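You operate a simulated robot arm through the tools that you are given. There is no shell and no other tool. Be economical: measure what you need, move in short steps, check, and stop when the job is done.

You are at the controls of a simulated robot arm. One attempt, no reset.

JOB
Couple the black hose plug, set 5 bar, bring the cream frame upright.
Fine: plug into the red coupling before the red air tap opens; valve lever back to hold, red lock pin in again; leave the other controls. Where these are worked on the way, their far stop is far enough and under half their travel is too little: red lock pin.

It is judged by the outcome, as a careful person would: the job done as asked, and still so three seconds after it is handed in. It fails if anything else is knocked over, pushed out of place, dropped, spilled or broken.

ROBOT AND FRAMES
A 6-joint arm with a two-finger parallel gripper on a trunk, on a base that drives. Base frame: it is fixed to the floor where the robot stands at the start and does not move with it; the origin is under the middle of the robot, x ahead of it, y to its left, z up; the surface under the hand at the start is at about z = 77.8. Units: cm, degrees, N and s.
With the tool pointing down near the work surface it reaches from about 34 to 82 cm from the robot's upright axis, wherever it stands. Its first joint turns from -166.0 to 166.0 degrees. Places, roughly: black rail lever [280, -130, 90]; blue clamp lever [250, -130, 90]; blue union nut [140, -60, 50]; cream tilting frame [240, -20, 80]; drain knob [50, 60, 90]; green press lever [150, -60, 60]; press beam [250, 90, 90]; red air tap [50, 50, 120]; red clamp lever [230, -130, 90]; red coupling [50, 30, 80]; red lock pin [170, -50, 70]; red union nut [130, -60, 50]; red valve lever [120, -70, 60]; regulator knob [40, 50, 100]; speed knob [120, -50, 70]; yellow bleed button [120, -50, 70]. Payload 3.91 kg.
The TCP is the grasp point between the finger pads, 3 cm short of the fingertips. In the tool frame z runs along the fingers and y along their closing line. The gripper opens to 11 cm. The fingers are 2 cm wide and 1 cm thick; the gripper's body (4.8 by 11.2 cm) begins 5.5 cm behind the TCP.
Orientation is told as [roll, pitch, yaw] about the base's x, y, z axes, in that order, counted from this pose: with the fingers straight down and closing along the base's y, the tool's x points along the base's -x, its y along +y and its z along -z.

CONTROLS
- The arm moves only by the tool play_rows. Its argument "deltas" is one flat list of numbers, 7 for each row, row after row: the turn, a rotation vector about the tool's x, y, z in degrees, then the shift along the tool's x, y, z in mm, then the opening in per cent of the stroke, from 0 (shut) to 100 (fully open). In form: [rx, ry, rz, x, y, z, jaw, rx, ry, rz, x, y, z, jaw, ...]. A call has 1 to 8 rows; each row shifts and turns the commanded pose from where the row before left it, along the tool's axes as they then stand. Rows are played at 5 a second. More than 5 cm and 8.6 degrees between two rows, or a gripper value outside its range, and nothing of the call is played. Where a pose cannot be reached the arm comes as near as it can. A force on the tool above 70 N (or 10 N above the force at the start of the call, whichever is more), or a blocked arm, ends the call early, and 0.2 s more pass. The fingers move at their own pace (about 4.5 cm/s each) and stop on an object; they squeeze with about 30 N. The grip force told is the motor's: it shows also when the fingers shut on nothing. Time passes only in rows, and 0.2 s behind the last, so rows that do not move let the fingers close. The reply holds the time, the measured pose of the TCP, the force on the tool along the base axes, the opening and the grip force, in the units named above and with some noise, with the torque about the TCP (base axes, N m) and any sound that the robot's microphone picked up.
- Cameras (640 x 400 px; columns grow to the right, rows downward): "scene" is now at [0.51, 18.06, 162.2]; the picture's right is [0.35, -0.94, 0.00], its down [-0.60, -0.22, -0.77] and it looks along [0.72, 0.27, -0.64] (base axes); focal length 278 px, centre (320, 200). "wrist" rides on the gripper at [7.7, 0.7, -11.4] in the tool frame; the picture's right is [-0.09, 1.00, 0.00], its down [-0.80, -0.07, -0.59] and it looks along [-0.59, -0.05, 0.80] (tool axes); focal length 270 px, centre (320, 200). There is no depth. A picture from a camera that has moved, and an enlarged one, comes with that camera's place and axes in the base frame and with its lens.
- snapshot(camera): a new picture of that camera. No time passes.
- slide_trunk(by): slides the trunk up (or, below 0, down) by that many cm; the arm and the scene camera ride with it, the base frame stays. It gives what a move gives, with no picture.
- base_move(legs): drives the robot by 1 to 6 legs, each [ahead, turn to the left] in cm and degrees, along the robot's own axes; the way and the turn of a leg run together, so that a leg with both is an arc; at most 150 cm and 180 degrees a leg. The arm and the cameras ride along, it lands a little off, and it stops where it bumps. It gives what a move gives.
- aim_head(pan, tilt): turns the head with the scene camera to pan (to the left, within 155 degrees either way) and tilt (down, from -29 to 69), counted from straight ahead of the robot. It gives what a move gives.
- inspect(camera, box): a new picture of the part [left, top, right, bottom] of that camera's present view, enlarged. No time passes.
- close_job(): hands the job in; it is judged then, once.

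Go step by step. Nothing tells you exact positions but the pictures and the camera data: compare them with the known pose of the tool, close in by small moves and look again before you grip or let go. The budget is 120 turns and 90 pictures, counting those below and the enlarged ones. Unless the task says otherwise, let go and move clear before handing in.

The tools are called after "Call:" as a command line: name --argument value ..., lists and objects as JSON in quotes. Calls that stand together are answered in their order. play_rows: Moves the arm, as the interface text tells. Its arguments: {"type":"object","properties":{"deltas":{"type":"array","items":{"type":"number"}}},"required":["deltas"]} The other tools are called the same way: slide_trunk (by) slides the trunk up or down; base_move (legs) drives the base; aim_head (pan, tilt) turns the head that bears the scene camera; snapshot (camera) takes a picture; inspect (camera, box) takes an enlarged picture of a part of a camera's view; close_job () hands the job in.

At the start:

```text
t: 0.0
tcp_pos: [38.71, 18.54, 138.98]
tcp_rot: [0.1, 0.1, -0.8]
wrist_force: [0.1, 0.6, -0.2]
wrist_torque: [0.0, -0.02, -0.02]
grip_width: 10.99
gripper_force: 0.0
trunk travel left (down, up): [-57.5, 3.5]
robot x, y, heading: [-0.3, 0.11, -0.1]
head pan, tilt: [20.5, 39.5]
```

scene: 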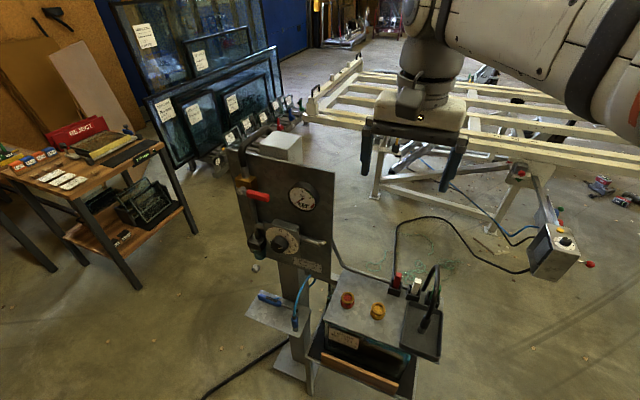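
wrist: 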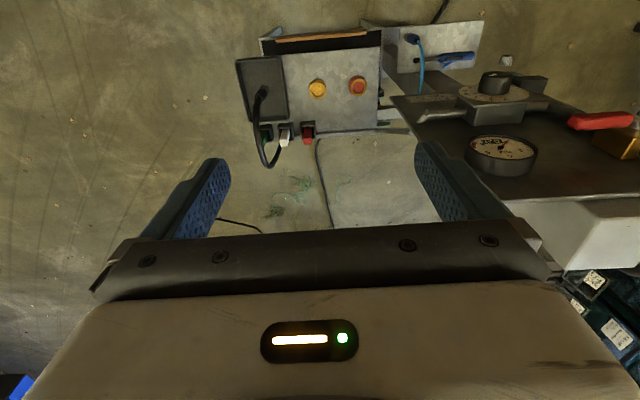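

I see an air panel with a red tap, gauge and regulator knob, and a box with couplings and the black hose. I'll take enlarged views first.

Call:
inspect --camera "scene" --box '[220, 130, 350, 290]'

Call:
inspect --camera "scene" --box '[310, 250, 460, 390]'

Call:
inspect --camera "scene" --box '[440, 130, 640, 290]'

```text
2.50 times, centred on (285, 210) of scene
camera zoom: at [0.51, 18.06, 162.2], right [0.35, -0.94, 0.0], down [-0.6, -0.22, -0.77], along [0.72, 0.27, -0.64], focal length 694 px, centre (408, 175)
```

zoom: 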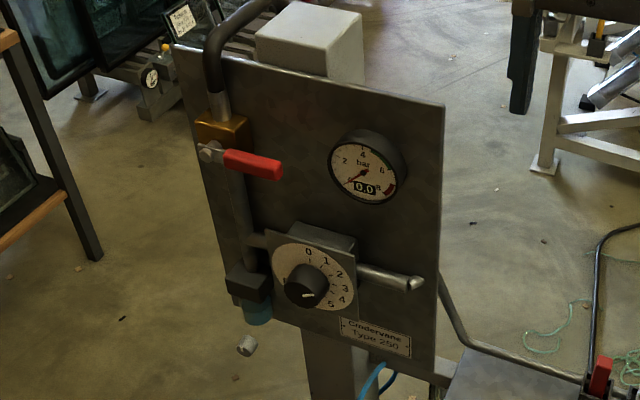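

```text
2.86 times, centred on (385, 320) of scene
camera zoom: at [0.51, 18.06, 162.2], right [0.35, -0.94, 0.0], down [-0.6, -0.22, -0.77], along [0.72, 0.27, -0.64], focal length 793 px, centre (134, -143)
```

zoom: 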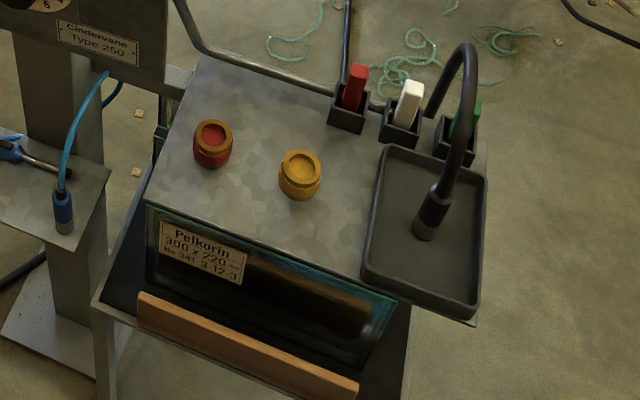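

```text
2.50 times, centred on (540, 210) of scene
camera zoom: at [0.51, 18.06, 162.2], right [0.35, -0.94, 0.0], down [-0.6, -0.22, -0.77], along [0.72, 0.27, -0.64], focal length 694 px, centre (-230, 175)
```

zoom: 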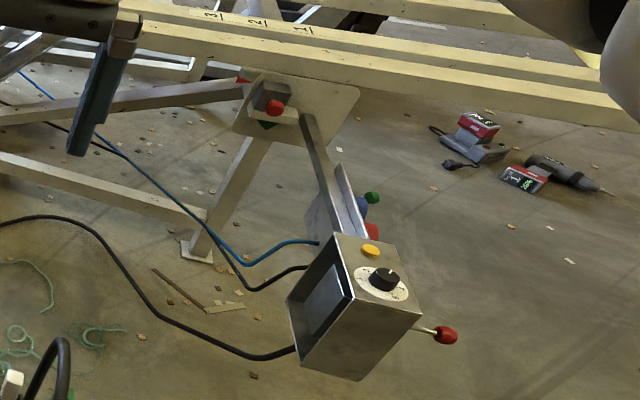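

The black plug stands in the tray at about (49, 3), and its hose arches upward. I'll tilt the hand about 45° so it can come in from the robot's side without touching the hose.

Call:
play_rows --deltas '[0, -7.5, 0, 0, -26, 0, 100, 0, -7.5, 0, 0, -26, 0, 100, 0, -7.5, 0, 0, -26, 0, 100, 0, -7.5, 0, 0, -26, 0, 100, 0, -7.5, 0, 0, -26, 0, 100, 0, -7.5, 0, 0, -26, 0, 100]'

Call:
snapshot --camera "wrist"

Call:
aim_head --pan 5 --tilt 55

Call:
snapshot --camera "scene"

```text
t: 1.4
tcp_pos: [38.3, 3.04, 139.12]
tcp_rot: [0.0, -45.2, -0.7]
wrist_force: [-0.6, -0.3, 0.1]
wrist_torque: [0.0, -0.03, 0.01]
grip_width: 11.0
gripper_force: 0.1
trunk travel left (down, up): [-57.5, 3.5]
robot x, y, heading: [0.22, 0.42, 0.2]
head pan, tilt: [20.5, 39.5]
```

```text
84 pictures are left
camera wrist: at [24.87, 3.82, 141.6], right [0.08, 1.0, 0.06], down [0.14, -0.07, 0.99], along [0.99, -0.07, -0.15], focal length 270 px, centre (320, 200)
```

wrist: 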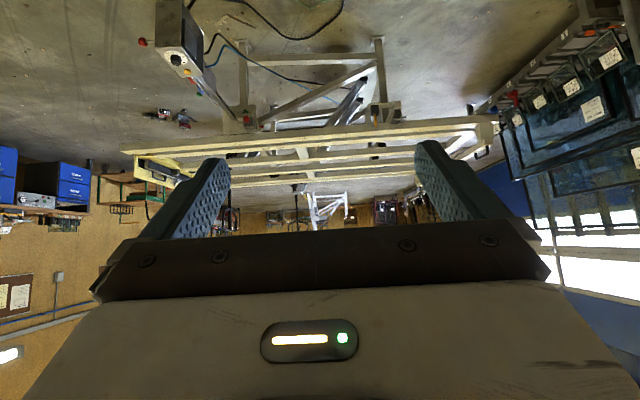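

```text
t: 2.2
tcp_pos: [38.42, 3.08, 138.94]
tcp_rot: [0.1, -45.0, -0.7]
wrist_force: [-0.4, 0.7, 0.1]
wrist_torque: [0.0, -0.01, 0.02]
grip_width: 11.0
gripper_force: 0.1
trunk travel left (down, up): [-57.5, 3.5]
robot x, y, heading: [-0.16, 0.17, -0.0]
head pan, tilt: [5.0, 55.0]
```

```text
83 pictures are left
camera scene: at [-0.32, 15.71, 160.07], right [0.09, -1.0, 0.0], down [-0.82, -0.07, -0.57], along [0.57, 0.05, -0.82], focal length 278 px, centre (320, 200)
```

scene: 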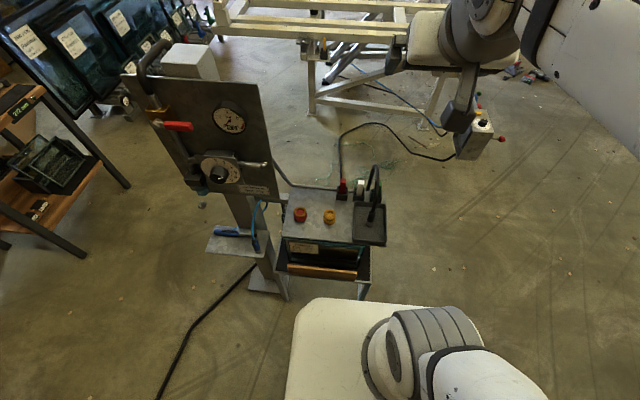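

Call:
inspect --camera "scene" --box '[270, 150, 400, 300]'

```text
2.67 times, centred on (335, 225) of scene
camera zoom: at [-0.32, 15.71, 160.07], right [0.09, -1.0, 0.0], down [-0.82, -0.07, -0.57], along [0.57, 0.05, -0.82], focal length 740 px, centre (280, 133)
```

zoom: 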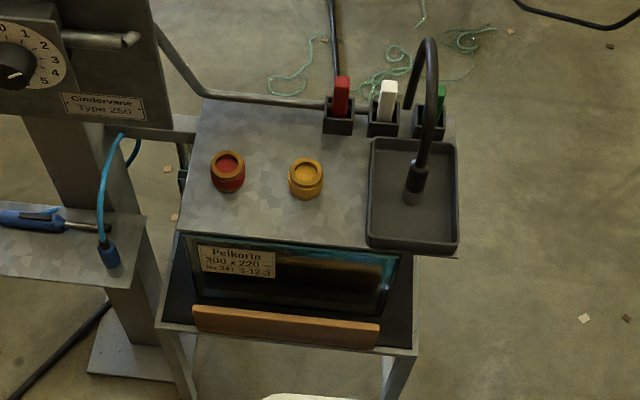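

Plug is at about (47.8, 3.4), z 78.5 to 86. I'll lower the trunk and look from the wrist.

Call:
slide_trunk --by -48

Call:
snapshot --camera "wrist"

Call:
snapshot --camera "scene"

```text
refused: -48 is not a number from -40 to 40
```

```text
81 pictures are left
camera wrist: at [24.94, 3.86, 141.6], right [0.08, 1.0, 0.06], down [0.15, -0.07, 0.99], along [0.99, -0.07, -0.15], focal length 270 px, centre (320, 200)
```

wrist: 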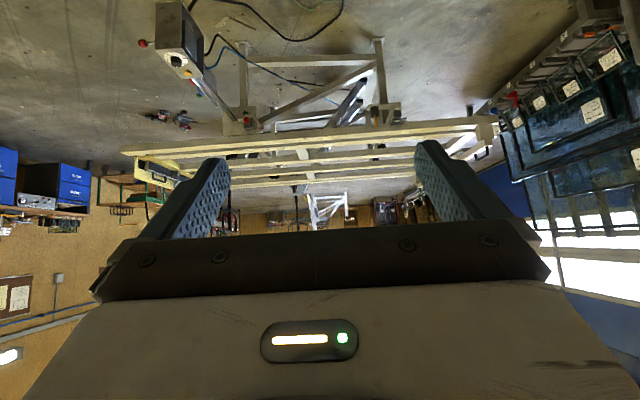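

```text
80 pictures are left
camera scene: at [-0.32, 15.71, 160.07], right [0.09, -1.0, 0.0], down [-0.82, -0.07, -0.57], along [0.57, 0.05, -0.82], focal length 278 px, centre (320, 200)
```

scene: 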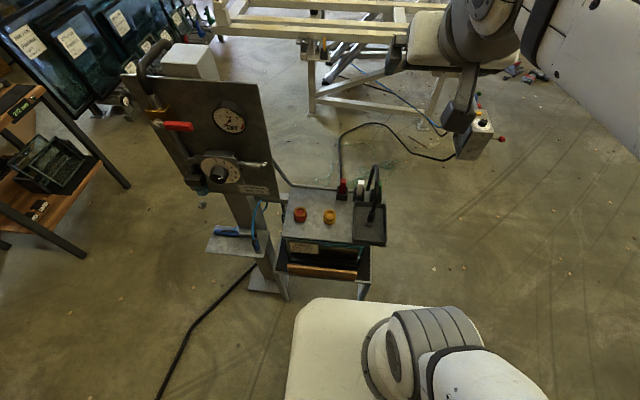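

The trunk slides at most 40 cm per call, so I'll use that.

Call:
slide_trunk --by -40

Call:
snapshot --camera "wrist"

Call:
snapshot --camera "scene"

```text
t: 4.7
tcp_pos: [41.58, 3.59, 105.28]
tcp_rot: [-1.8, -37.0, 0.5]
wrist_force: [0.7, 0.6, -0.6]
wrist_torque: [-0.01, -0.04, -0.01]
grip_width: 11.0
gripper_force: 0.0
trunk travel left (down, up): [-29.1, 31.9]
robot x, y, heading: [0.3, 0.71, 0.3]
head pan, tilt: [5.0, 55.0]
stopped: the arm was blocked; the commanded pose is now the measured one
```

```text
79 pictures are left
camera wrist: at [28.5, 4.45, 109.77], right [0.08, 1.0, 0.03], down [0.28, -0.05, 0.96], along [0.96, -0.07, -0.28], focal length 270 px, centre (320, 200)
```

wrist: 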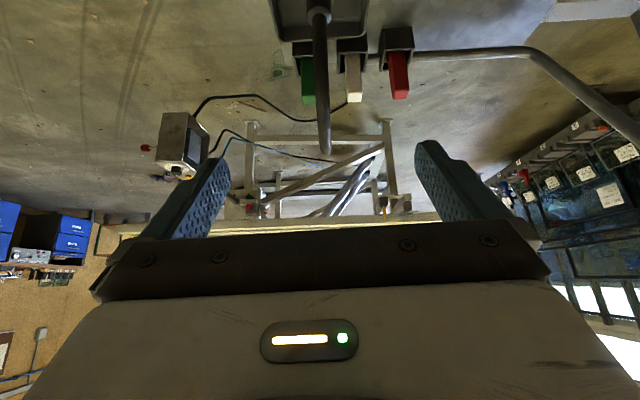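

```text
78 pictures are left
camera scene: at [-0.31, 15.69, 131.25], right [0.09, -1.0, 0.0], down [-0.82, -0.07, -0.57], along [0.57, 0.05, -0.82], focal length 278 px, centre (320, 200)
```

scene: 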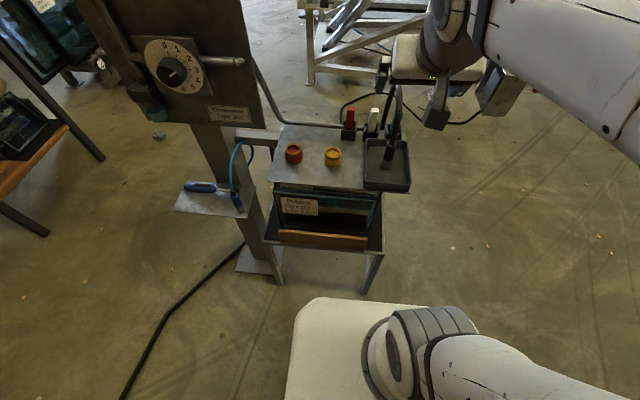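

Something blocked the arm, perhaps the elbow. I'll look to the right to see it.

Call:
aim_head --pan -50 --tilt 55

Call:
snapshot --camera "scene"

```text
t: 5.9
tcp_pos: [41.48, 3.69, 105.93]
tcp_rot: [-1.7, -37.1, 0.3]
wrist_force: [0.9, 0.8, 0.3]
wrist_torque: [0.0, 0.02, -0.01]
grip_width: 11.01
gripper_force: 0.0
trunk travel left (down, up): [-29.1, 31.9]
robot x, y, heading: [-0.31, 0.15, 0.0]
head pan, tilt: [-50.0, 55.0]
```

```text
77 pictures are left
camera scene: at [-2.84, 9.55, 131.72], right [-0.76, -0.64, 0.0], down [-0.53, 0.63, -0.57], along [0.37, -0.44, -0.82], focal length 278 px, centre (320, 200)
```

scene: 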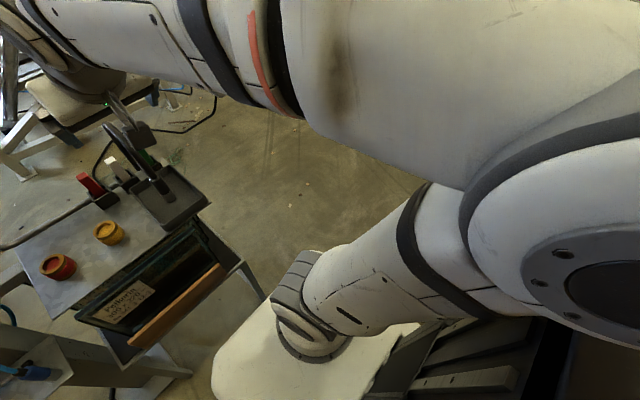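

The upper arm seems to have touched the robot's own rear as the trunk dropped. I'll raise it a little, then back the base off so the arm works more stretched out.

Call:
slide_trunk --by 4

Call:
base_move --legs '[[-14, 0]]'

Call:
aim_head --pan 5 --tilt 45

Call:
snapshot --camera "scene"

Call:
snapshot --camera "wrist"

```text
t: 6.8
tcp_pos: [41.42, 3.63, 109.84]
tcp_rot: [-1.8, -37.2, 0.4]
wrist_force: [-0.4, -0.1, -0.7]
wrist_torque: [-0.01, -0.02, 0.01]
grip_width: 11.0
gripper_force: 0.0
trunk travel left (down, up): [-33.1, 27.9]
robot x, y, heading: [-0.17, 0.06, 0.2]
head pan, tilt: [-50.0, 55.0]
```

```text
t: 8.1
tcp_pos: [27.37, 3.71, 109.92]
tcp_rot: [-1.7, -37.2, 0.6]
wrist_force: [0.3, 0.0, -0.2]
wrist_torque: [0.01, 0.0, -0.02]
grip_width: 10.99
gripper_force: 0.1
trunk travel left (down, up): [-33.1, 27.9]
robot x, y, heading: [-14.3, 0.41, 0.2]
head pan, tilt: [-50.0, 55.0]
```

```text
t: 9.3
tcp_pos: [27.42, 3.66, 110.01]
tcp_rot: [-1.9, -37.1, 0.6]
wrist_force: [0.7, 0.9, 0.7]
wrist_torque: [-0.02, 0.0, 0.01]
grip_width: 11.01
gripper_force: 0.1
trunk travel left (down, up): [-33.1, 27.9]
robot x, y, heading: [-13.98, 0.26, 0.2]
head pan, tilt: [5.0, 45.0]
```

```text
76 pictures are left
camera scene: at [-13.5, 15.76, 137.04], right [0.09, -1.0, 0.0], down [-0.7, -0.06, -0.71], along [0.7, 0.06, -0.71], focal length 278 px, centre (320, 200)
```

scene: 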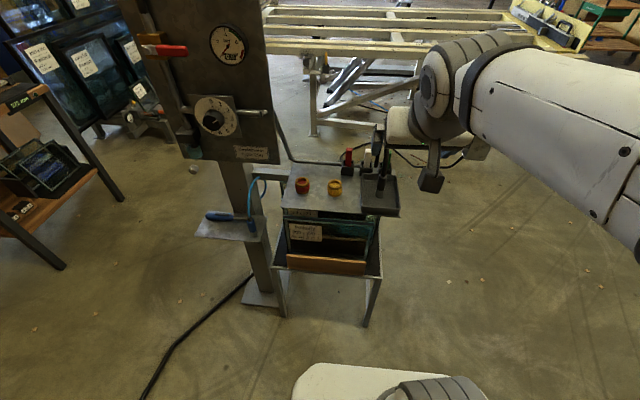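

```text
75 pictures are left
camera wrist: at [14.32, 4.53, 114.28], right [0.08, 1.0, 0.03], down [0.28, -0.05, 0.96], along [0.96, -0.07, -0.28], focal length 270 px, centre (320, 200)
```

wrist: 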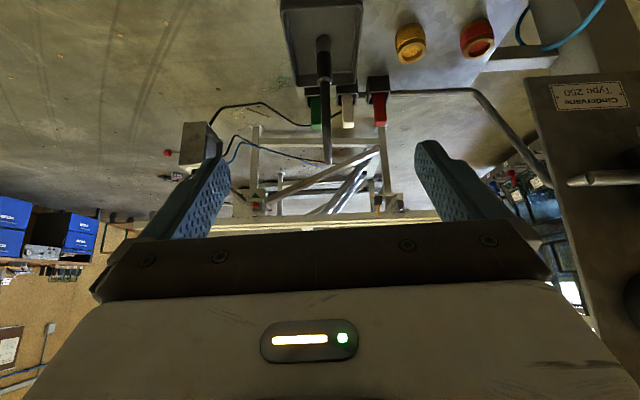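

Call:
play_rows --deltas '[0, -8, 0, 0, 0, 0, 100, 0, 0, 0, 20.5, 0, 41, 70, 0, 0, 0, 20.5, 0, 41, 70, 0, 0, 0, 20.5, 0, 41, 70, 0, 0, 0, 20.5, 0, 41, 70, 0, 0, 0, 20.5, 0, 41, 70]'

Call:
snapshot --camera "scene"

Call:
snapshot --camera "wrist"

```text
t: 10.7
tcp_pos: [33.98, 2.13, 87.57]
tcp_rot: [5.4, -42.7, -14.3]
wrist_force: [1.1, 0.5, 1.5]
wrist_torque: [-0.07, 0.1, -0.09]
grip_width: 7.71
gripper_force: 0.1
trunk travel left (down, up): [-33.1, 27.9]
robot x, y, heading: [-13.62, 0.07, 0.4]
head pan, tilt: [5.0, 45.0]
```

```text
74 pictures are left
camera scene: at [-13.49, 15.76, 137.04], right [0.09, -1.0, 0.0], down [-0.7, -0.06, -0.71], along [0.7, 0.06, -0.71], focal length 278 px, centre (320, 200)
```

scene: 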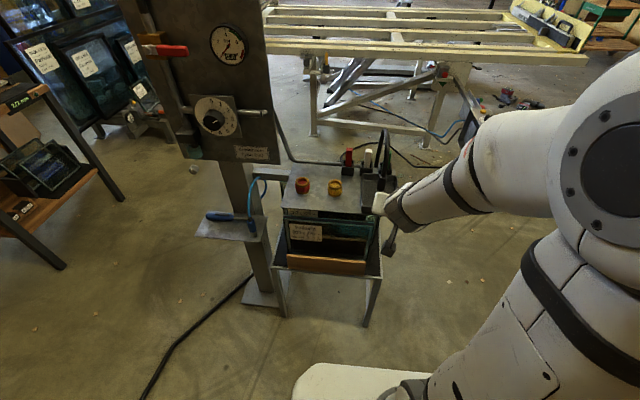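

```text
73 pictures are left
camera wrist: at [20.9, 4.82, 90.79], right [0.24, 0.96, 0.13], down [0.15, -0.17, 0.97], along [0.96, -0.22, -0.19], focal length 270 px, centre (320, 200)
```

wrist: 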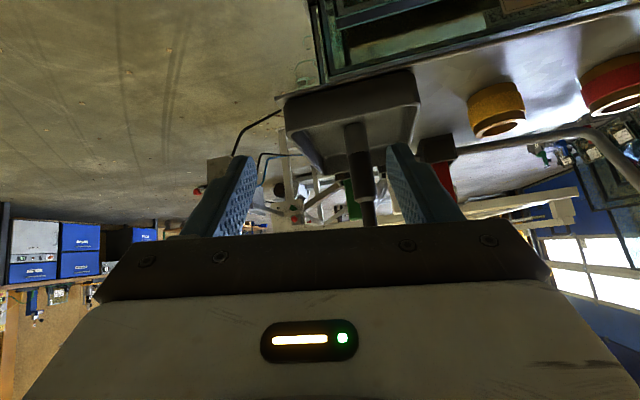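

Call:
play_rows --deltas '[0, 0, 0, 0, 0, 0, 70, 0, 0, 0, 0, 0, 0, 70]'

```text
t: 11.3
tcp_pos: [34.65, 2.84, 88.28]
tcp_rot: [-2.1, -45.1, 1.0]
wrist_force: [0.2, 0.4, -0.5]
wrist_torque: [-0.04, 0.02, -0.02]
grip_width: 7.69
gripper_force: 0.0
trunk travel left (down, up): [-33.1, 27.9]
robot x, y, heading: [-13.93, 0.26, 0.2]
head pan, tilt: [5.0, 45.0]
```

Call:
snapshot --camera "wrist"

Call:
inspect --camera "scene" --box '[270, 120, 430, 230]'

```text
72 pictures are left
camera wrist: at [21.1, 3.79, 90.77], right [0.07, 1.0, 0.04], down [0.14, -0.05, 0.99], along [0.99, -0.06, -0.15], focal length 270 px, centre (320, 200)
```

wrist: 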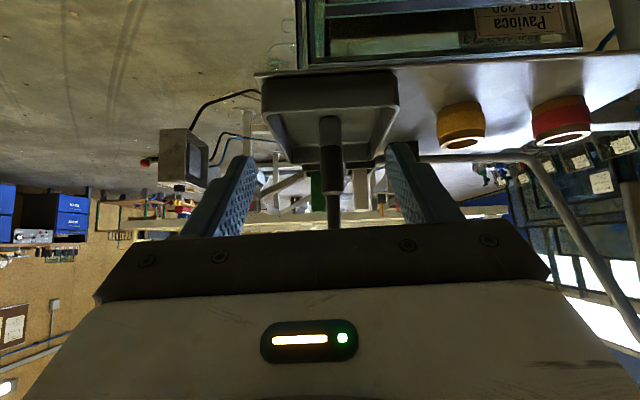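

```text
3.64 times, centred on (350, 175) of scene
camera zoom: at [-13.48, 15.76, 137.04], right [0.09, -1.0, 0.0], down [-0.7, -0.06, -0.71], along [0.7, 0.06, -0.71], focal length 1010 px, centre (211, 291)
```

zoom: 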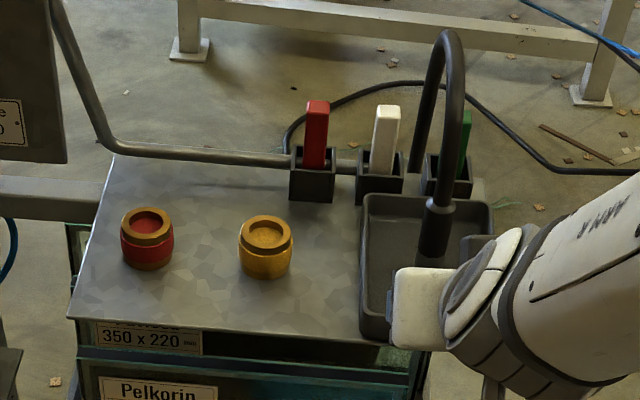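

Call:
play_rows --deltas '[0, 0, 0, -16, 1, 31.2, 70, 0, 0, 0, -16, 1, 31.2, 70, 0, 0, 0, -16, 1, 31.2, 70, 0, 0, 0, -16, 1, 31.2, 70, 0, 0, 0, 0, 0, 0, 70, 0, 0, 0, 0, 0, 0, 70]'

Call:
snapshot --camera "wrist"

Call:
inspect --camera "scene" --box '[290, 110, 430, 220]'

```text
t: 12.7
tcp_pos: [47.93, 3.06, 84.07]
tcp_rot: [-2.0, -45.2, 1.0]
wrist_force: [0.3, 0.6, -0.7]
wrist_torque: [-0.02, -0.04, -0.01]
grip_width: 7.69
gripper_force: 0.1
trunk travel left (down, up): [-33.1, 27.9]
robot x, y, heading: [-14.07, 0.21, 0.2]
head pan, tilt: [5.0, 45.0]
```

```text
70 pictures are left
camera wrist: at [34.39, 3.88, 86.54], right [0.07, 1.0, 0.04], down [0.14, -0.05, 0.99], along [0.99, -0.06, -0.15], focal length 270 px, centre (320, 200)
```

wrist: 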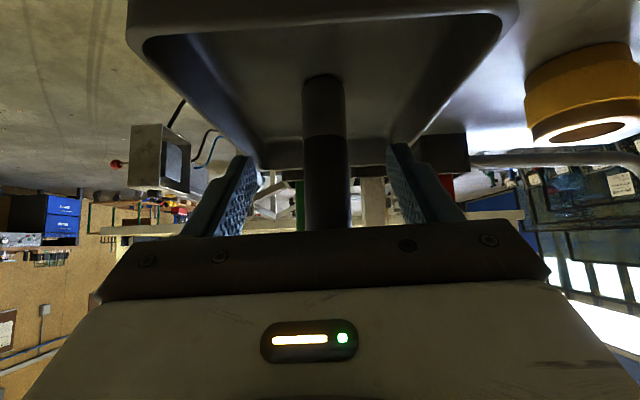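

```text
3.64 times, centred on (360, 165) of scene
camera zoom: at [-13.5, 15.76, 137.04], right [0.09, -1.0, 0.0], down [-0.7, -0.06, -0.71], along [0.7, 0.06, -0.71], focal length 1010 px, centre (174, 327)
```

zoom: 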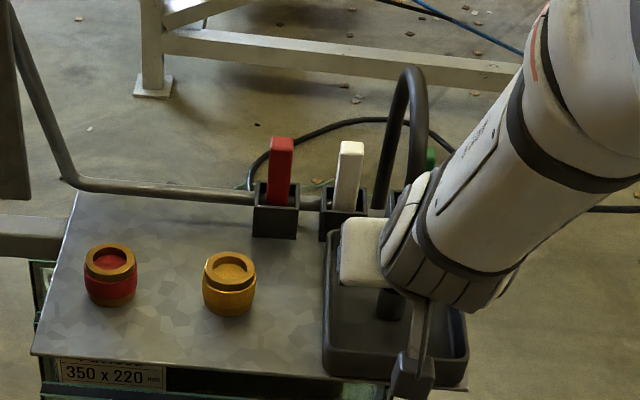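

The plug is between the fingers and centred, so I'll close on it.

Call:
play_rows --deltas '[0, 0, 0, 0, 0, 0, 0, 0, 0, 0, 0, 0, 0, 0, 0, 0, 0, 0, 0, 0, 0, 0, 0, 0, 0, 0, 0, 0, 0, 0, 0, 0, 0, 0, 0]'

```text
t: 13.9
tcp_pos: [48.04, 3.19, 84.07]
tcp_rot: [-2.1, -45.1, 1.0]
wrist_force: [-0.2, -0.8, -0.9]
wrist_torque: [-0.01, -0.03, -0.01]
grip_width: 2.26
gripper_force: 29.8
trunk travel left (down, up): [-33.1, 27.9]
robot x, y, heading: [-14.07, 0.17, 0.4]
head pan, tilt: [5.0, 45.0]
```

Call:
play_rows --deltas '[0, 0, 0, -17, 0, -17, 0, 0, 0, 0, -17, 0, -17, 0, 0, 0, 0, -17, 0, -17, 0, 0, 0, 0, 0, 0, 0, 0]'

Call:
snapshot --camera "wrist"

Call:
inspect --camera "scene" --box '[270, 110, 430, 220]'

```text
t: 14.9
tcp_pos: [47.92, 3.45, 91.14]
tcp_rot: [-2.0, -45.2, 1.0]
wrist_force: [0.5, -0.8, -1.4]
wrist_torque: [0.01, -0.01, -0.02]
grip_width: 2.22
gripper_force: 30.5
trunk travel left (down, up): [-33.1, 27.9]
robot x, y, heading: [-14.07, -0.01, 0.4]
head pan, tilt: [5.0, 45.0]
```

```text
68 pictures are left
camera wrist: at [34.45, 4.23, 93.7], right [0.07, 1.0, 0.04], down [0.14, -0.05, 0.99], along [0.99, -0.06, -0.15], focal length 270 px, centre (320, 200)
```

wrist: 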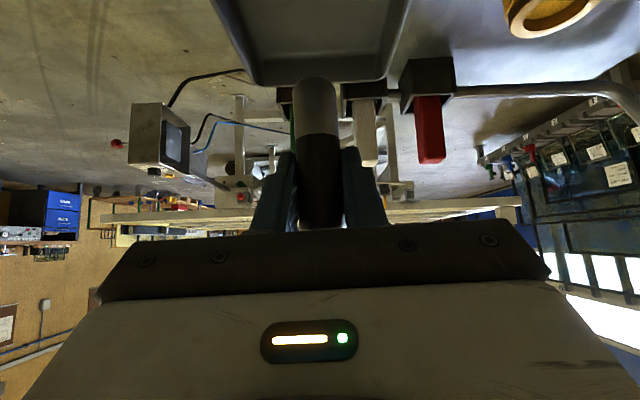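

```text
3.64 times, centred on (350, 165) of scene
camera zoom: at [-13.49, 15.76, 137.04], right [0.09, -1.0, 0.0], down [-0.7, -0.06, -0.71], along [0.7, 0.06, -0.71], focal length 1010 px, centre (211, 327)
```

zoom: 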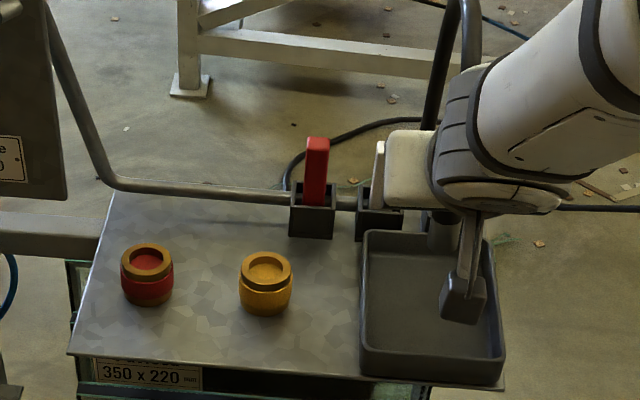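

The plug is held, with its nose about 6.1 cm below the TCP. I'll lift a bit more and carry it over toward the red coupling.

Call:
play_rows --deltas '[0, 0, 0, -14, 0, -14, 0, 0, 0, 0, 0, 38, 0, 0, 0, 0, 0, 0, 38, 0, 0, 0, 0, 0, 0, 38, 0, 0, 0, 0, 0, 0, 38, 0, 0, 0, 0, 0, 0, 38, 0, 0, 0, 0, 0, 0, 38, 0, 0, 0, 0, 0, 0, 0, 0, 0]'

Call:
snapshot --camera "wrist"

Call:
inspect --camera "scene" --box '[240, 110, 400, 220]'

```text
t: 16.7
tcp_pos: [48.13, 26.28, 92.6]
tcp_rot: [-2.1, -45.1, 1.1]
wrist_force: [0.0, -0.6, -0.5]
wrist_torque: [0.03, 0.0, 0.02]
grip_width: 2.24
gripper_force: 30.1
trunk travel left (down, up): [-33.1, 27.9]
robot x, y, heading: [-14.24, 0.32, 0.2]
head pan, tilt: [5.0, 45.0]
```

```text
66 pictures are left
camera wrist: at [34.58, 27.11, 95.12], right [0.07, 1.0, 0.04], down [0.14, -0.05, 0.99], along [0.99, -0.06, -0.15], focal length 270 px, centre (320, 200)
```

wrist: 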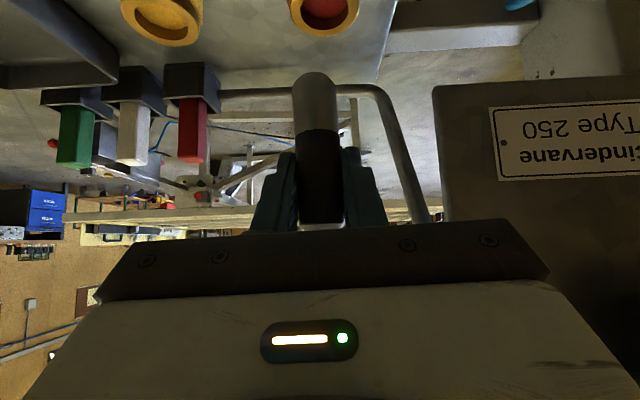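

```text
3.64 times, centred on (320, 165) of scene
camera zoom: at [-13.47, 15.81, 137.04], right [0.09, -1.0, 0.0], down [-0.7, -0.06, -0.71], along [0.7, 0.06, -0.71], focal length 1010 px, centre (320, 327)
```

zoom: 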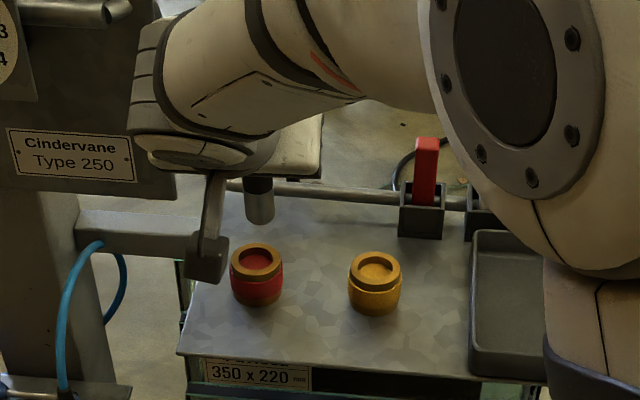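

Call:
play_rows --deltas '[0, 0, 0, -3, 6, 3, 0, 0, 0, 0, 12, 0, 12, 0, 0, 0, 0, 12, 0, 12, 0, 0, 0, 0, 0, 0, 0, 0]'

Call:
inspect --camera "wrist" --box '[220, 0, 420, 125]'

Call:
inspect --camera "scene" --box '[270, 130, 350, 210]'

```text
t: 17.7
tcp_pos: [48.6, 26.93, 89.03]
tcp_rot: [-2.2, -45.1, 1.0]
wrist_force: [-0.1, 0.2, -1.2]
wrist_torque: [0.01, 0.01, -0.03]
grip_width: 2.26
gripper_force: 29.9
trunk travel left (down, up): [-33.1, 27.9]
robot x, y, heading: [-13.9, 0.09, 0.2]
head pan, tilt: [5.0, 45.0]
```

```text
3.20 times, centred on (320, 62) of wrist
camera zoom: at [35.03, 27.65, 91.66], right [0.07, 1.0, 0.04], down [0.14, -0.05, 0.99], along [0.99, -0.06, -0.15], focal length 865 px, centre (320, 640)
```

zoom: 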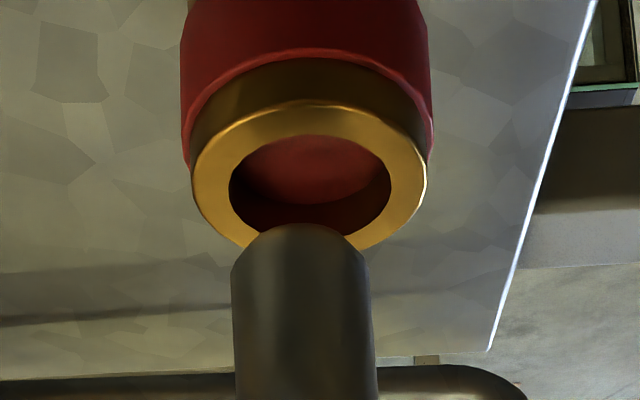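

```text
5.00 times, centred on (310, 170) of scene
camera zoom: at [-13.46, 15.78, 137.04], right [0.09, -1.0, 0.0], down [-0.7, -0.06, -0.71], along [0.7, 0.06, -0.71], focal length 1388 px, centre (370, 350)
```

zoom: 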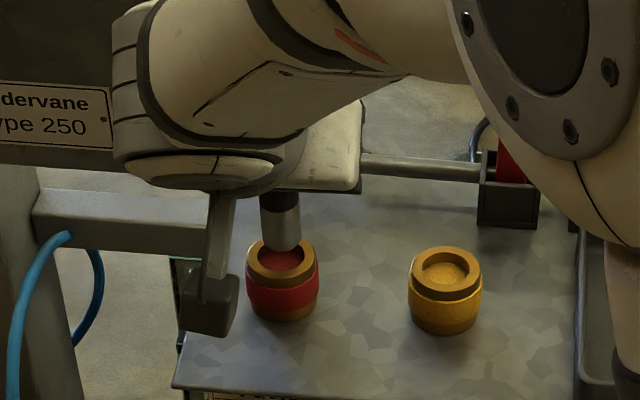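

The nose sits about 1 cm above the rim, and it needs about 2 mm more in y. I'll lower it to just above the rim and compare.

Call:
play_rows --deltas '[0, 0, 0, 4.5, 2, 4.5, 0, 0, 0, 0, 0, 0, 0, 0]'

Call:
inspect --camera "wrist" --box '[260, 20, 380, 95]'

Call:
inspect --camera "scene" --box '[280, 160, 330, 200]'

```text
t: 18.3
tcp_pos: [48.6, 26.91, 88.55]
tcp_rot: [-2.0, -45.1, 1.0]
wrist_force: [0.1, 0.1, -1.9]
wrist_torque: [0.01, -0.02, 0.03]
grip_width: 2.24
gripper_force: 30.1
trunk travel left (down, up): [-33.1, 27.9]
robot x, y, heading: [-14.13, 0.53, 0.4]
head pan, tilt: [5.0, 45.0]
```

```text
5.33 times, centred on (320, 58) of wrist
camera zoom: at [35.1, 27.8, 91.02], right [0.07, 1.0, 0.04], down [0.14, -0.05, 0.99], along [0.99, -0.06, -0.15], focal length 1442 px, centre (320, 960)
```

zoom: 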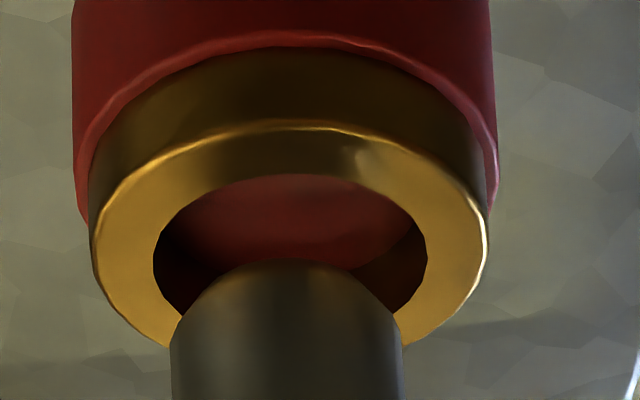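

```text
10.00 times, centred on (305, 180) of scene
camera zoom: at [-13.46, 15.78, 137.04], right [0.09, -1.0, 0.0], down [-0.7, -0.06, -0.71], along [0.7, 0.06, -0.71], focal length 2776 px, centre (470, 400)
```

zoom: 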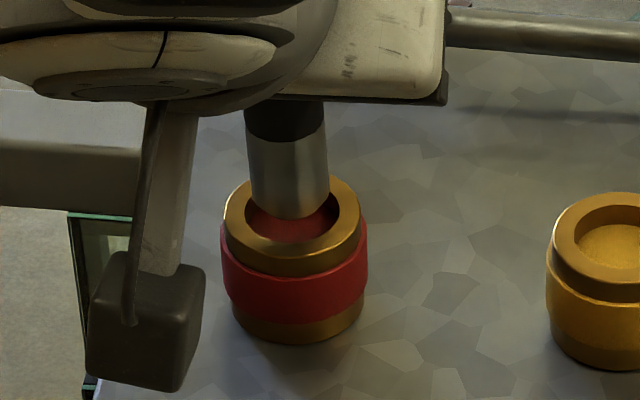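

Call:
play_rows --deltas '[0, 0, 0, 3.5, 0.7, 3.5, 0, 0, 0, 0, 0, 0, 0, 0]'

Call:
inspect --camera "wrist" --box '[260, 20, 380, 95]'

Call:
inspect --camera "scene" --box '[280, 160, 330, 200]'

```text
t: 18.9
tcp_pos: [48.67, 27.1, 87.94]
tcp_rot: [-2.1, -45.1, 0.9]
wrist_force: [0.3, -0.2, -0.4]
wrist_torque: [-0.01, -0.02, 0.0]
grip_width: 2.25
gripper_force: 29.9
trunk travel left (down, up): [-33.1, 27.9]
robot x, y, heading: [-14.16, 0.48, 0.4]
head pan, tilt: [5.0, 45.0]
```

```text
5.33 times, centred on (320, 58) of wrist
camera zoom: at [35.09, 27.83, 90.51], right [0.07, 1.0, 0.04], down [0.14, -0.05, 0.99], along [0.99, -0.06, -0.15], focal length 1442 px, centre (320, 960)
```

zoom: 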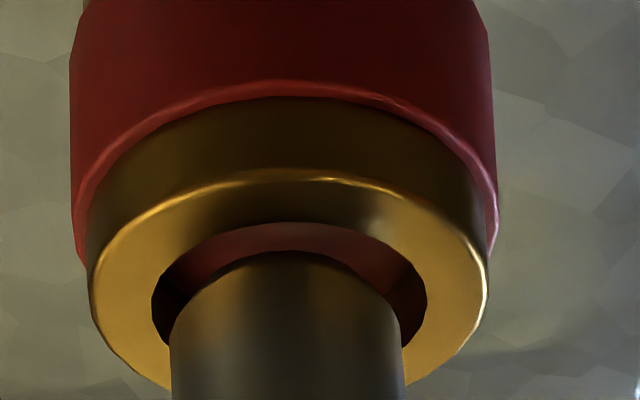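

```text
10.00 times, centred on (305, 180) of scene
camera zoom: at [-13.46, 15.77, 137.04], right [0.09, -1.0, 0.0], down [-0.7, -0.06, -0.71], along [0.7, 0.06, -0.71], focal length 2776 px, centre (470, 400)
```

zoom: 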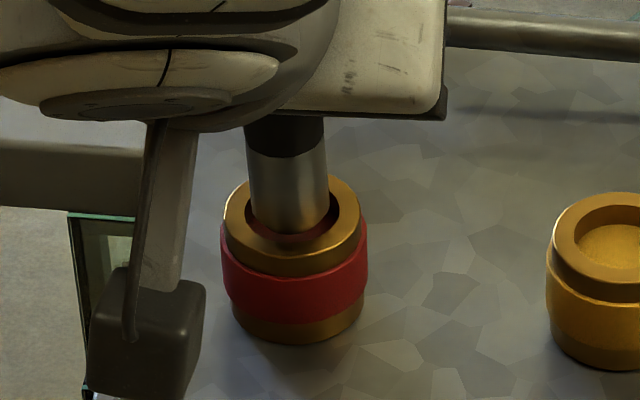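

It looks centred, so I'll lower it gently into the coupling.

Call:
play_rows --deltas '[0, 0, 0, 3, 0, 3, 0, 0, 0, 0, 3, 0, 3, 0, 0, 0, 0, 3, 0, 3, 0, 0, 0, 0, 0, 0, 0, 0]'

Call:
inspect --camera "wrist" --box '[260, 20, 380, 95]'

```text
t: 19.9
tcp_pos: [48.56, 26.98, 86.93]
tcp_rot: [-1.9, -45.2, 0.9]
wrist_force: [5.4, 4.8, 24.1]
wrist_torque: [0.46, -0.16, -0.07]
grip_width: 2.27
gripper_force: 30.8
trunk travel left (down, up): [-33.1, 27.9]
robot x, y, heading: [-13.89, 0.54, 0.3]
head pan, tilt: [5.0, 45.0]
```

```text
5.33 times, centred on (320, 58) of wrist
camera zoom: at [35.01, 27.81, 89.43], right [0.07, 1.0, 0.04], down [0.14, -0.05, 0.99], along [0.99, -0.06, -0.14], focal length 1442 px, centre (320, 960)
```

zoom: 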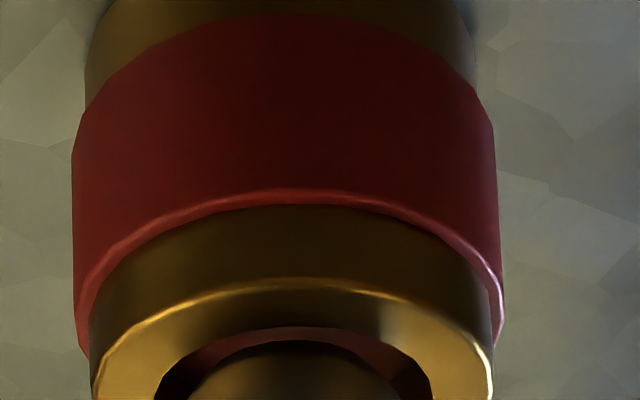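

Call:
inspect --camera "scene" --box '[280, 160, 330, 200]'

Call:
play_rows --deltas '[0, 0, 0, 1.0, 0.5, 3, 0, 0, 0, 0, 0, 0, 0, 0]'

Call:
inspect --camera "scene" --box '[280, 160, 330, 200]'

```text
10.00 times, centred on (305, 180) of scene
camera zoom: at [-13.65, 15.72, 137.06], right [0.09, -1.0, 0.0], down [-0.7, -0.06, -0.71], along [0.71, 0.06, -0.71], focal length 2776 px, centre (470, 400)
```

zoom: 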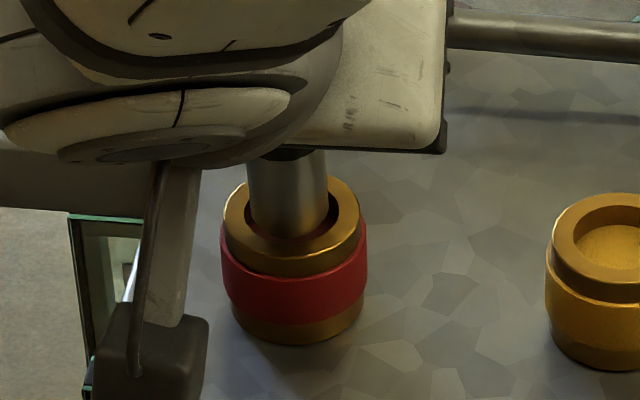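

```text
t: 20.5
tcp_pos: [48.77, 27.04, 86.5]
tcp_rot: [-2.0, -45.2, 1.0]
wrist_force: [-0.4, 4.2, 22.6]
wrist_torque: [0.41, 0.19, -0.03]
grip_width: 2.27
gripper_force: 30.1
trunk travel left (down, up): [-33.1, 27.9]
robot x, y, heading: [-14.04, -0.01, 0.3]
head pan, tilt: [5.0, 45.0]
```

```text
10.00 times, centred on (305, 180) of scene
camera zoom: at [-13.71, 15.73, 137.05], right [0.09, -1.0, 0.0], down [-0.7, -0.06, -0.71], along [0.71, 0.06, -0.71], focal length 2776 px, centre (470, 400)
```

zoom: 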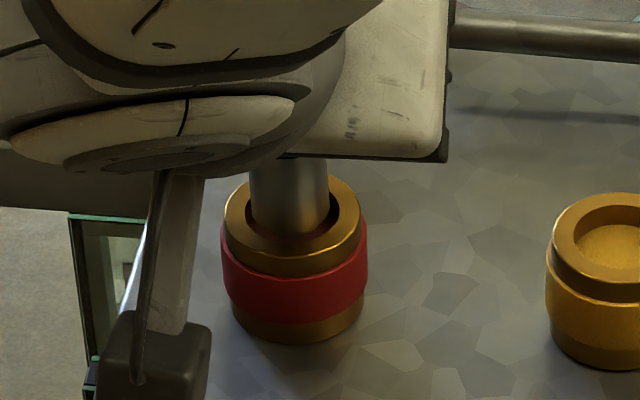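

Call:
inspect --camera "wrist" --box '[220, 60, 420, 240]'

```text
2.22 times, centred on (320, 150) of wrist
camera zoom: at [35.07, 27.79, 89.07], right [0.07, 1.0, 0.04], down [0.14, -0.05, 0.99], along [0.99, -0.06, -0.14], focal length 601 px, centre (320, 311)
```

zoom: 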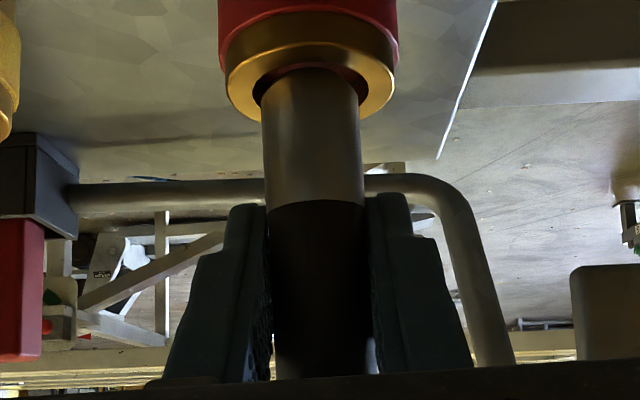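

The plug slid about 9 mm in the grip, so the nose is resting in the recess. I'll relieve the sideways load in +y and press again.

Call:
play_rows --deltas '[0, 0, 0, 0, 1.5, 0, 0, 0, 0, 0, 1.5, 0, 1.5, 0, 0, 0, 0, 1.5, 0, 1.5, 0, 0, 0, 0, 0, 0, 0, 0]'

Call:
inspect --camera "wrist" --box '[220, 60, 420, 240]'

```text
t: 21.5
tcp_pos: [48.72, 27.09, 86.24]
tcp_rot: [-2.0, -45.2, 0.9]
wrist_force: [4.6, -0.9, 22.3]
wrist_torque: [0.12, 0.0, -0.03]
grip_width: 2.27
gripper_force: 29.8
trunk travel left (down, up): [-33.1, 27.9]
robot x, y, heading: [-14.0, -0.02, 0.2]
head pan, tilt: [5.0, 45.0]
```

```text
2.22 times, centred on (320, 150) of wrist
camera zoom: at [35.18, 27.87, 88.62], right [0.07, 1.0, 0.04], down [0.14, -0.05, 0.99], along [0.99, -0.06, -0.14], focal length 601 px, centre (320, 311)
```

zoom: 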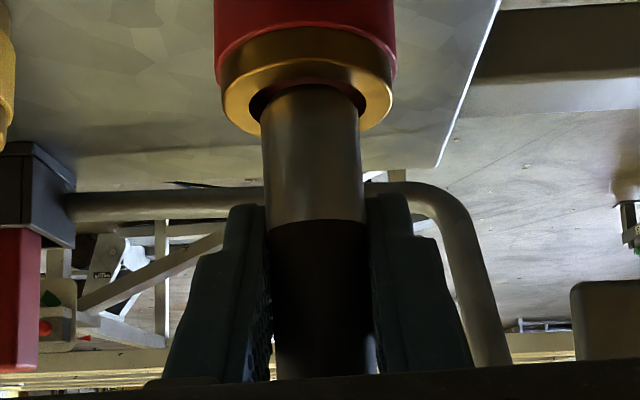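

Call:
inspect --camera "wrist" --box '[280, 60, 360, 130]'

Call:
inspect --camera "scene" --box '[287, 168, 317, 192]'

```text
5.71 times, centred on (320, 95) of wrist
camera zoom: at [35.18, 27.87, 88.62], right [0.07, 1.0, 0.04], down [0.14, -0.05, 0.99], along [0.99, -0.06, -0.14], focal length 1544 px, centre (320, 800)
```

zoom: 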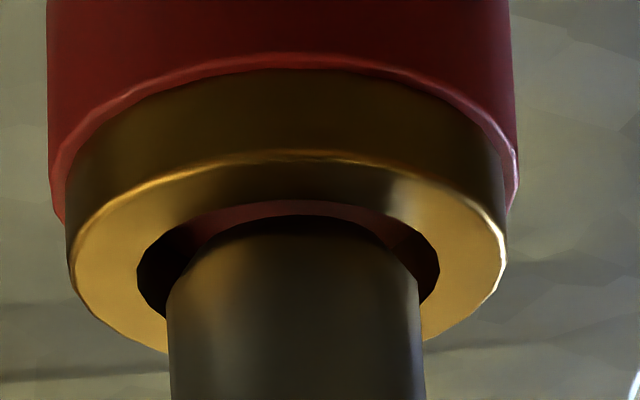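

```text
16.00 times, centred on (302, 180) of scene
camera zoom: at [-13.64, 15.67, 137.05], right [0.09, -1.0, 0.0], down [-0.7, -0.06, -0.71], along [0.7, 0.06, -0.71], focal length 4442 px, centre (608, 520)
```

zoom: 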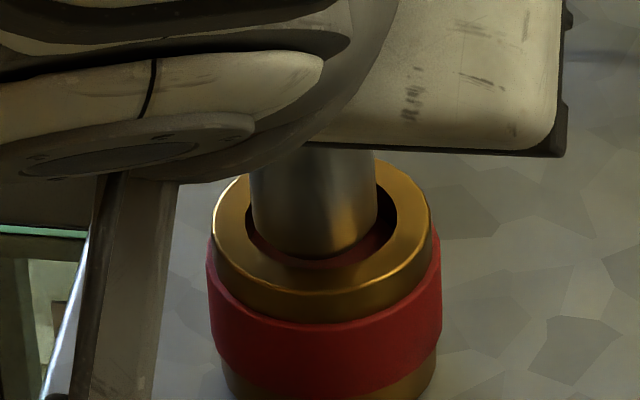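

The grip slips at about 22 N, before the plug seats. I'll ease the fingers open slightly, slide up to the hose just above the plug's shoulder, and push on the shoulder with the fingertips.

Call:
play_rows --deltas '[0, 0, 0, 0, -1, 0, 26, 0, 0, 0, 0, 0, 0, 26, 0, 0, 0, -7, 0, -14, 26, 0, 0, 0, -7, 0, -14, 26, 0, 0, 0, -7, 0, -14, 26, 0, 0, 0, -7, 0, -14, 26, 0, 0, 0, 0, 0, 0, 26]'

Call:
inspect --camera "wrist" --box '[220, 0, 420, 200]'

Call:
inspect --camera "scene" --box '[270, 130, 350, 210]'

```text
t: 23.1
tcp_pos: [46.78, 27.34, 91.79]
tcp_rot: [-2.2, -45.2, 1.0]
wrist_force: [0.1, -0.6, 0.4]
wrist_torque: [0.02, 0.01, 0.02]
grip_width: 2.86
gripper_force: 0.1
trunk travel left (down, up): [-33.1, 27.9]
robot x, y, heading: [-14.09, 0.23, 0.2]
head pan, tilt: [5.0, 45.0]
```

```text
2.00 times, centred on (320, 100) of wrist
camera zoom: at [33.19, 28.14, 94.37], right [0.07, 1.0, 0.04], down [0.14, -0.05, 0.99], along [0.99, -0.06, -0.15], focal length 541 px, centre (320, 400)
```

zoom: 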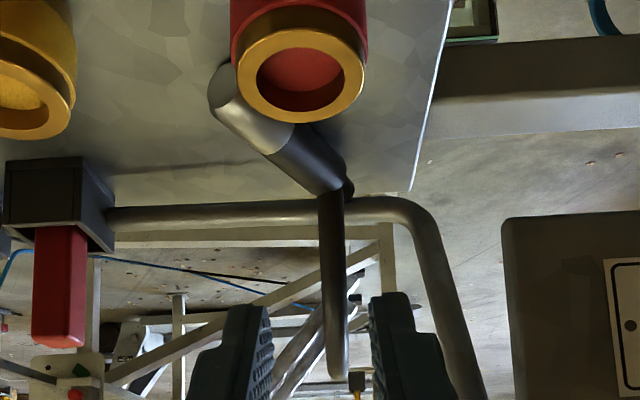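

```text
5.00 times, centred on (310, 170) of scene
camera zoom: at [-13.49, 15.76, 137.04], right [0.09, -1.0, 0.0], down [-0.7, -0.06, -0.71], along [0.7, 0.06, -0.71], focal length 1388 px, centre (370, 350)
```

zoom: 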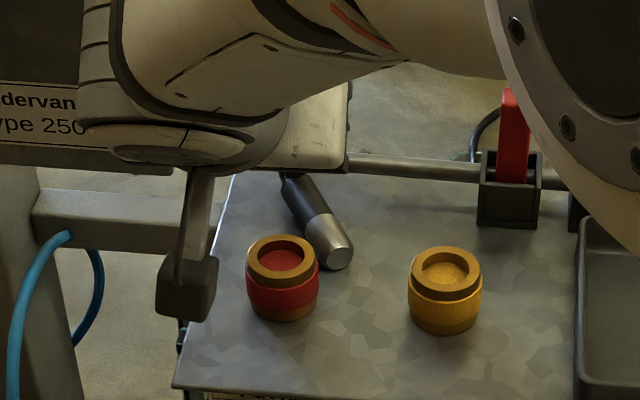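

The plug toppled and now lies on the table behind the coupling, nose toward the robot at about (52, 24), tail at (59, 28). I'll raise the hand, turn it straight down, and regrip the sleeve from above.

Call:
play_rows --deltas '[0, 0, 0, -25, 0, -25, 40, 0, 0, 0, -25, 0, -25, 40, 0, 7.5, 0, 0, 0, 0, 40, 0, 7.5, 0, 0, 0, 0, 40, 0, 7.5, 0, 0, 0, 0, 40, 0, 7.5, 0, 0, 0, 0, 40, 0, 7.5, 0, 0, 0, 0, 40, -2, 7.5, 0, 0, 0, 0, 40]'

Call:
play_rows --deltas '[0, 0, -7.5, 0, 0, 0, 40, 0, 0, -7.5, 0, 0, 0, 40, 0, 0, -7.5, 0, 0, 0, 40, 0, 0, -7.5, 0, 0, 0, 40, 0, 0, 0, 0, 0, 0, 40, 0, 0, 0, 0, 0, 0, 40]'

Call:
snapshot --camera "wrist"

Call:
snapshot --camera "scene"

```text
t: 24.9
tcp_pos: [46.78, 27.53, 98.92]
tcp_rot: [0.8, 0.0, -0.4]
wrist_force: [0.0, 1.2, -0.5]
wrist_torque: [-0.01, -0.02, 0.01]
grip_width: 4.39
gripper_force: 0.0
trunk travel left (down, up): [-33.1, 27.9]
robot x, y, heading: [-14.33, -0.03, 0.2]
head pan, tilt: [5.0, 45.0]
```

```text
t: 26.3
tcp_pos: [46.79, 27.53, 99.11]
tcp_rot: [0.4, -0.3, 29.7]
wrist_force: [0.1, 0.0, -0.4]
wrist_torque: [0.01, -0.02, 0.02]
grip_width: 4.41
gripper_force: 0.1
trunk travel left (down, up): [-33.1, 27.9]
robot x, y, heading: [-14.25, -0.17, -0.1]
head pan, tilt: [5.0, 45.0]
```

```text
49 pictures are left
camera wrist: at [39.81, 24.03, 110.29], right [-0.42, 0.91, 0.01], down [0.73, 0.33, 0.6], along [0.54, 0.26, -0.8], focal length 270 px, centre (320, 200)
```

wrist: 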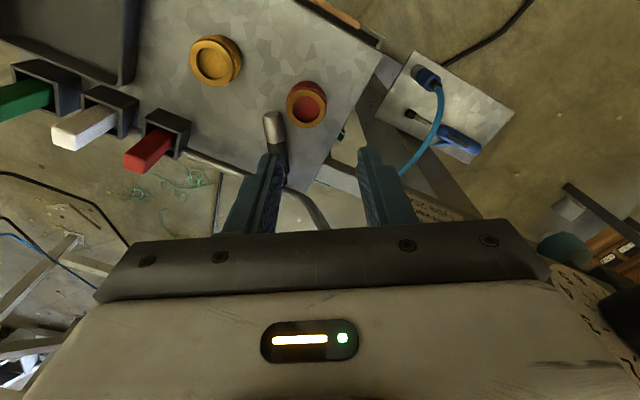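

```text
48 pictures are left
camera scene: at [-13.47, 15.77, 137.04], right [0.09, -1.0, 0.0], down [-0.7, -0.06, -0.71], along [0.7, 0.06, -0.71], focal length 278 px, centre (320, 200)
```

scene: 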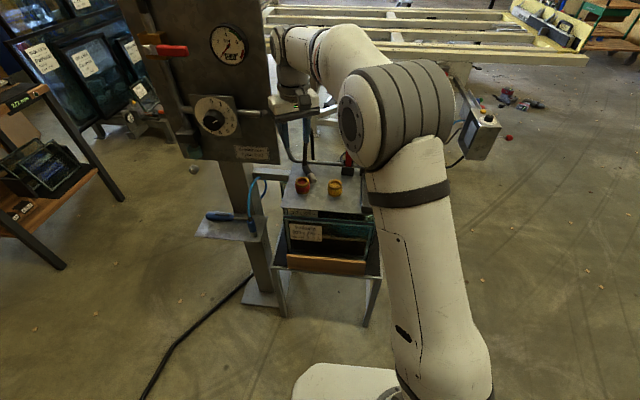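

Call:
play_rows --deltas '[0, 0, 0, -36.5, -29, 0, 40, 0, 0, 0, -36.5, -29, 0, 40, 0, 0, 0, 0, 0, 45, 40, 0, 0, 0, 0, 0, 45, 40, 0, 0, 0, 0, 0, 45, 40, 0, 0, 0, 0, 0, 0, 40, 0, 0, 0, 0, 0, 0, 40]'

Call:
snapshot --camera "wrist"

```text
t: 27.9
tcp_pos: [56.12, 26.02, 85.44]
tcp_rot: [0.4, -0.4, 29.7]
wrist_force: [-0.1, 0.1, 0.1]
wrist_torque: [0.0, 0.01, 0.02]
grip_width: 4.44
gripper_force: 0.1
trunk travel left (down, up): [-33.1, 27.9]
robot x, y, heading: [-13.77, 0.16, 0.1]
head pan, tilt: [5.0, 45.0]
```

```text
47 pictures are left
camera wrist: at [48.94, 22.58, 96.8], right [-0.42, 0.91, 0.01], down [0.73, 0.33, 0.6], along [0.54, 0.26, -0.8], focal length 270 px, centre (320, 200)
```

wrist: 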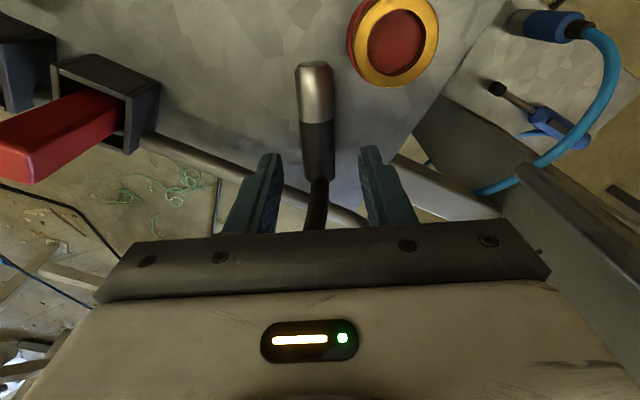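

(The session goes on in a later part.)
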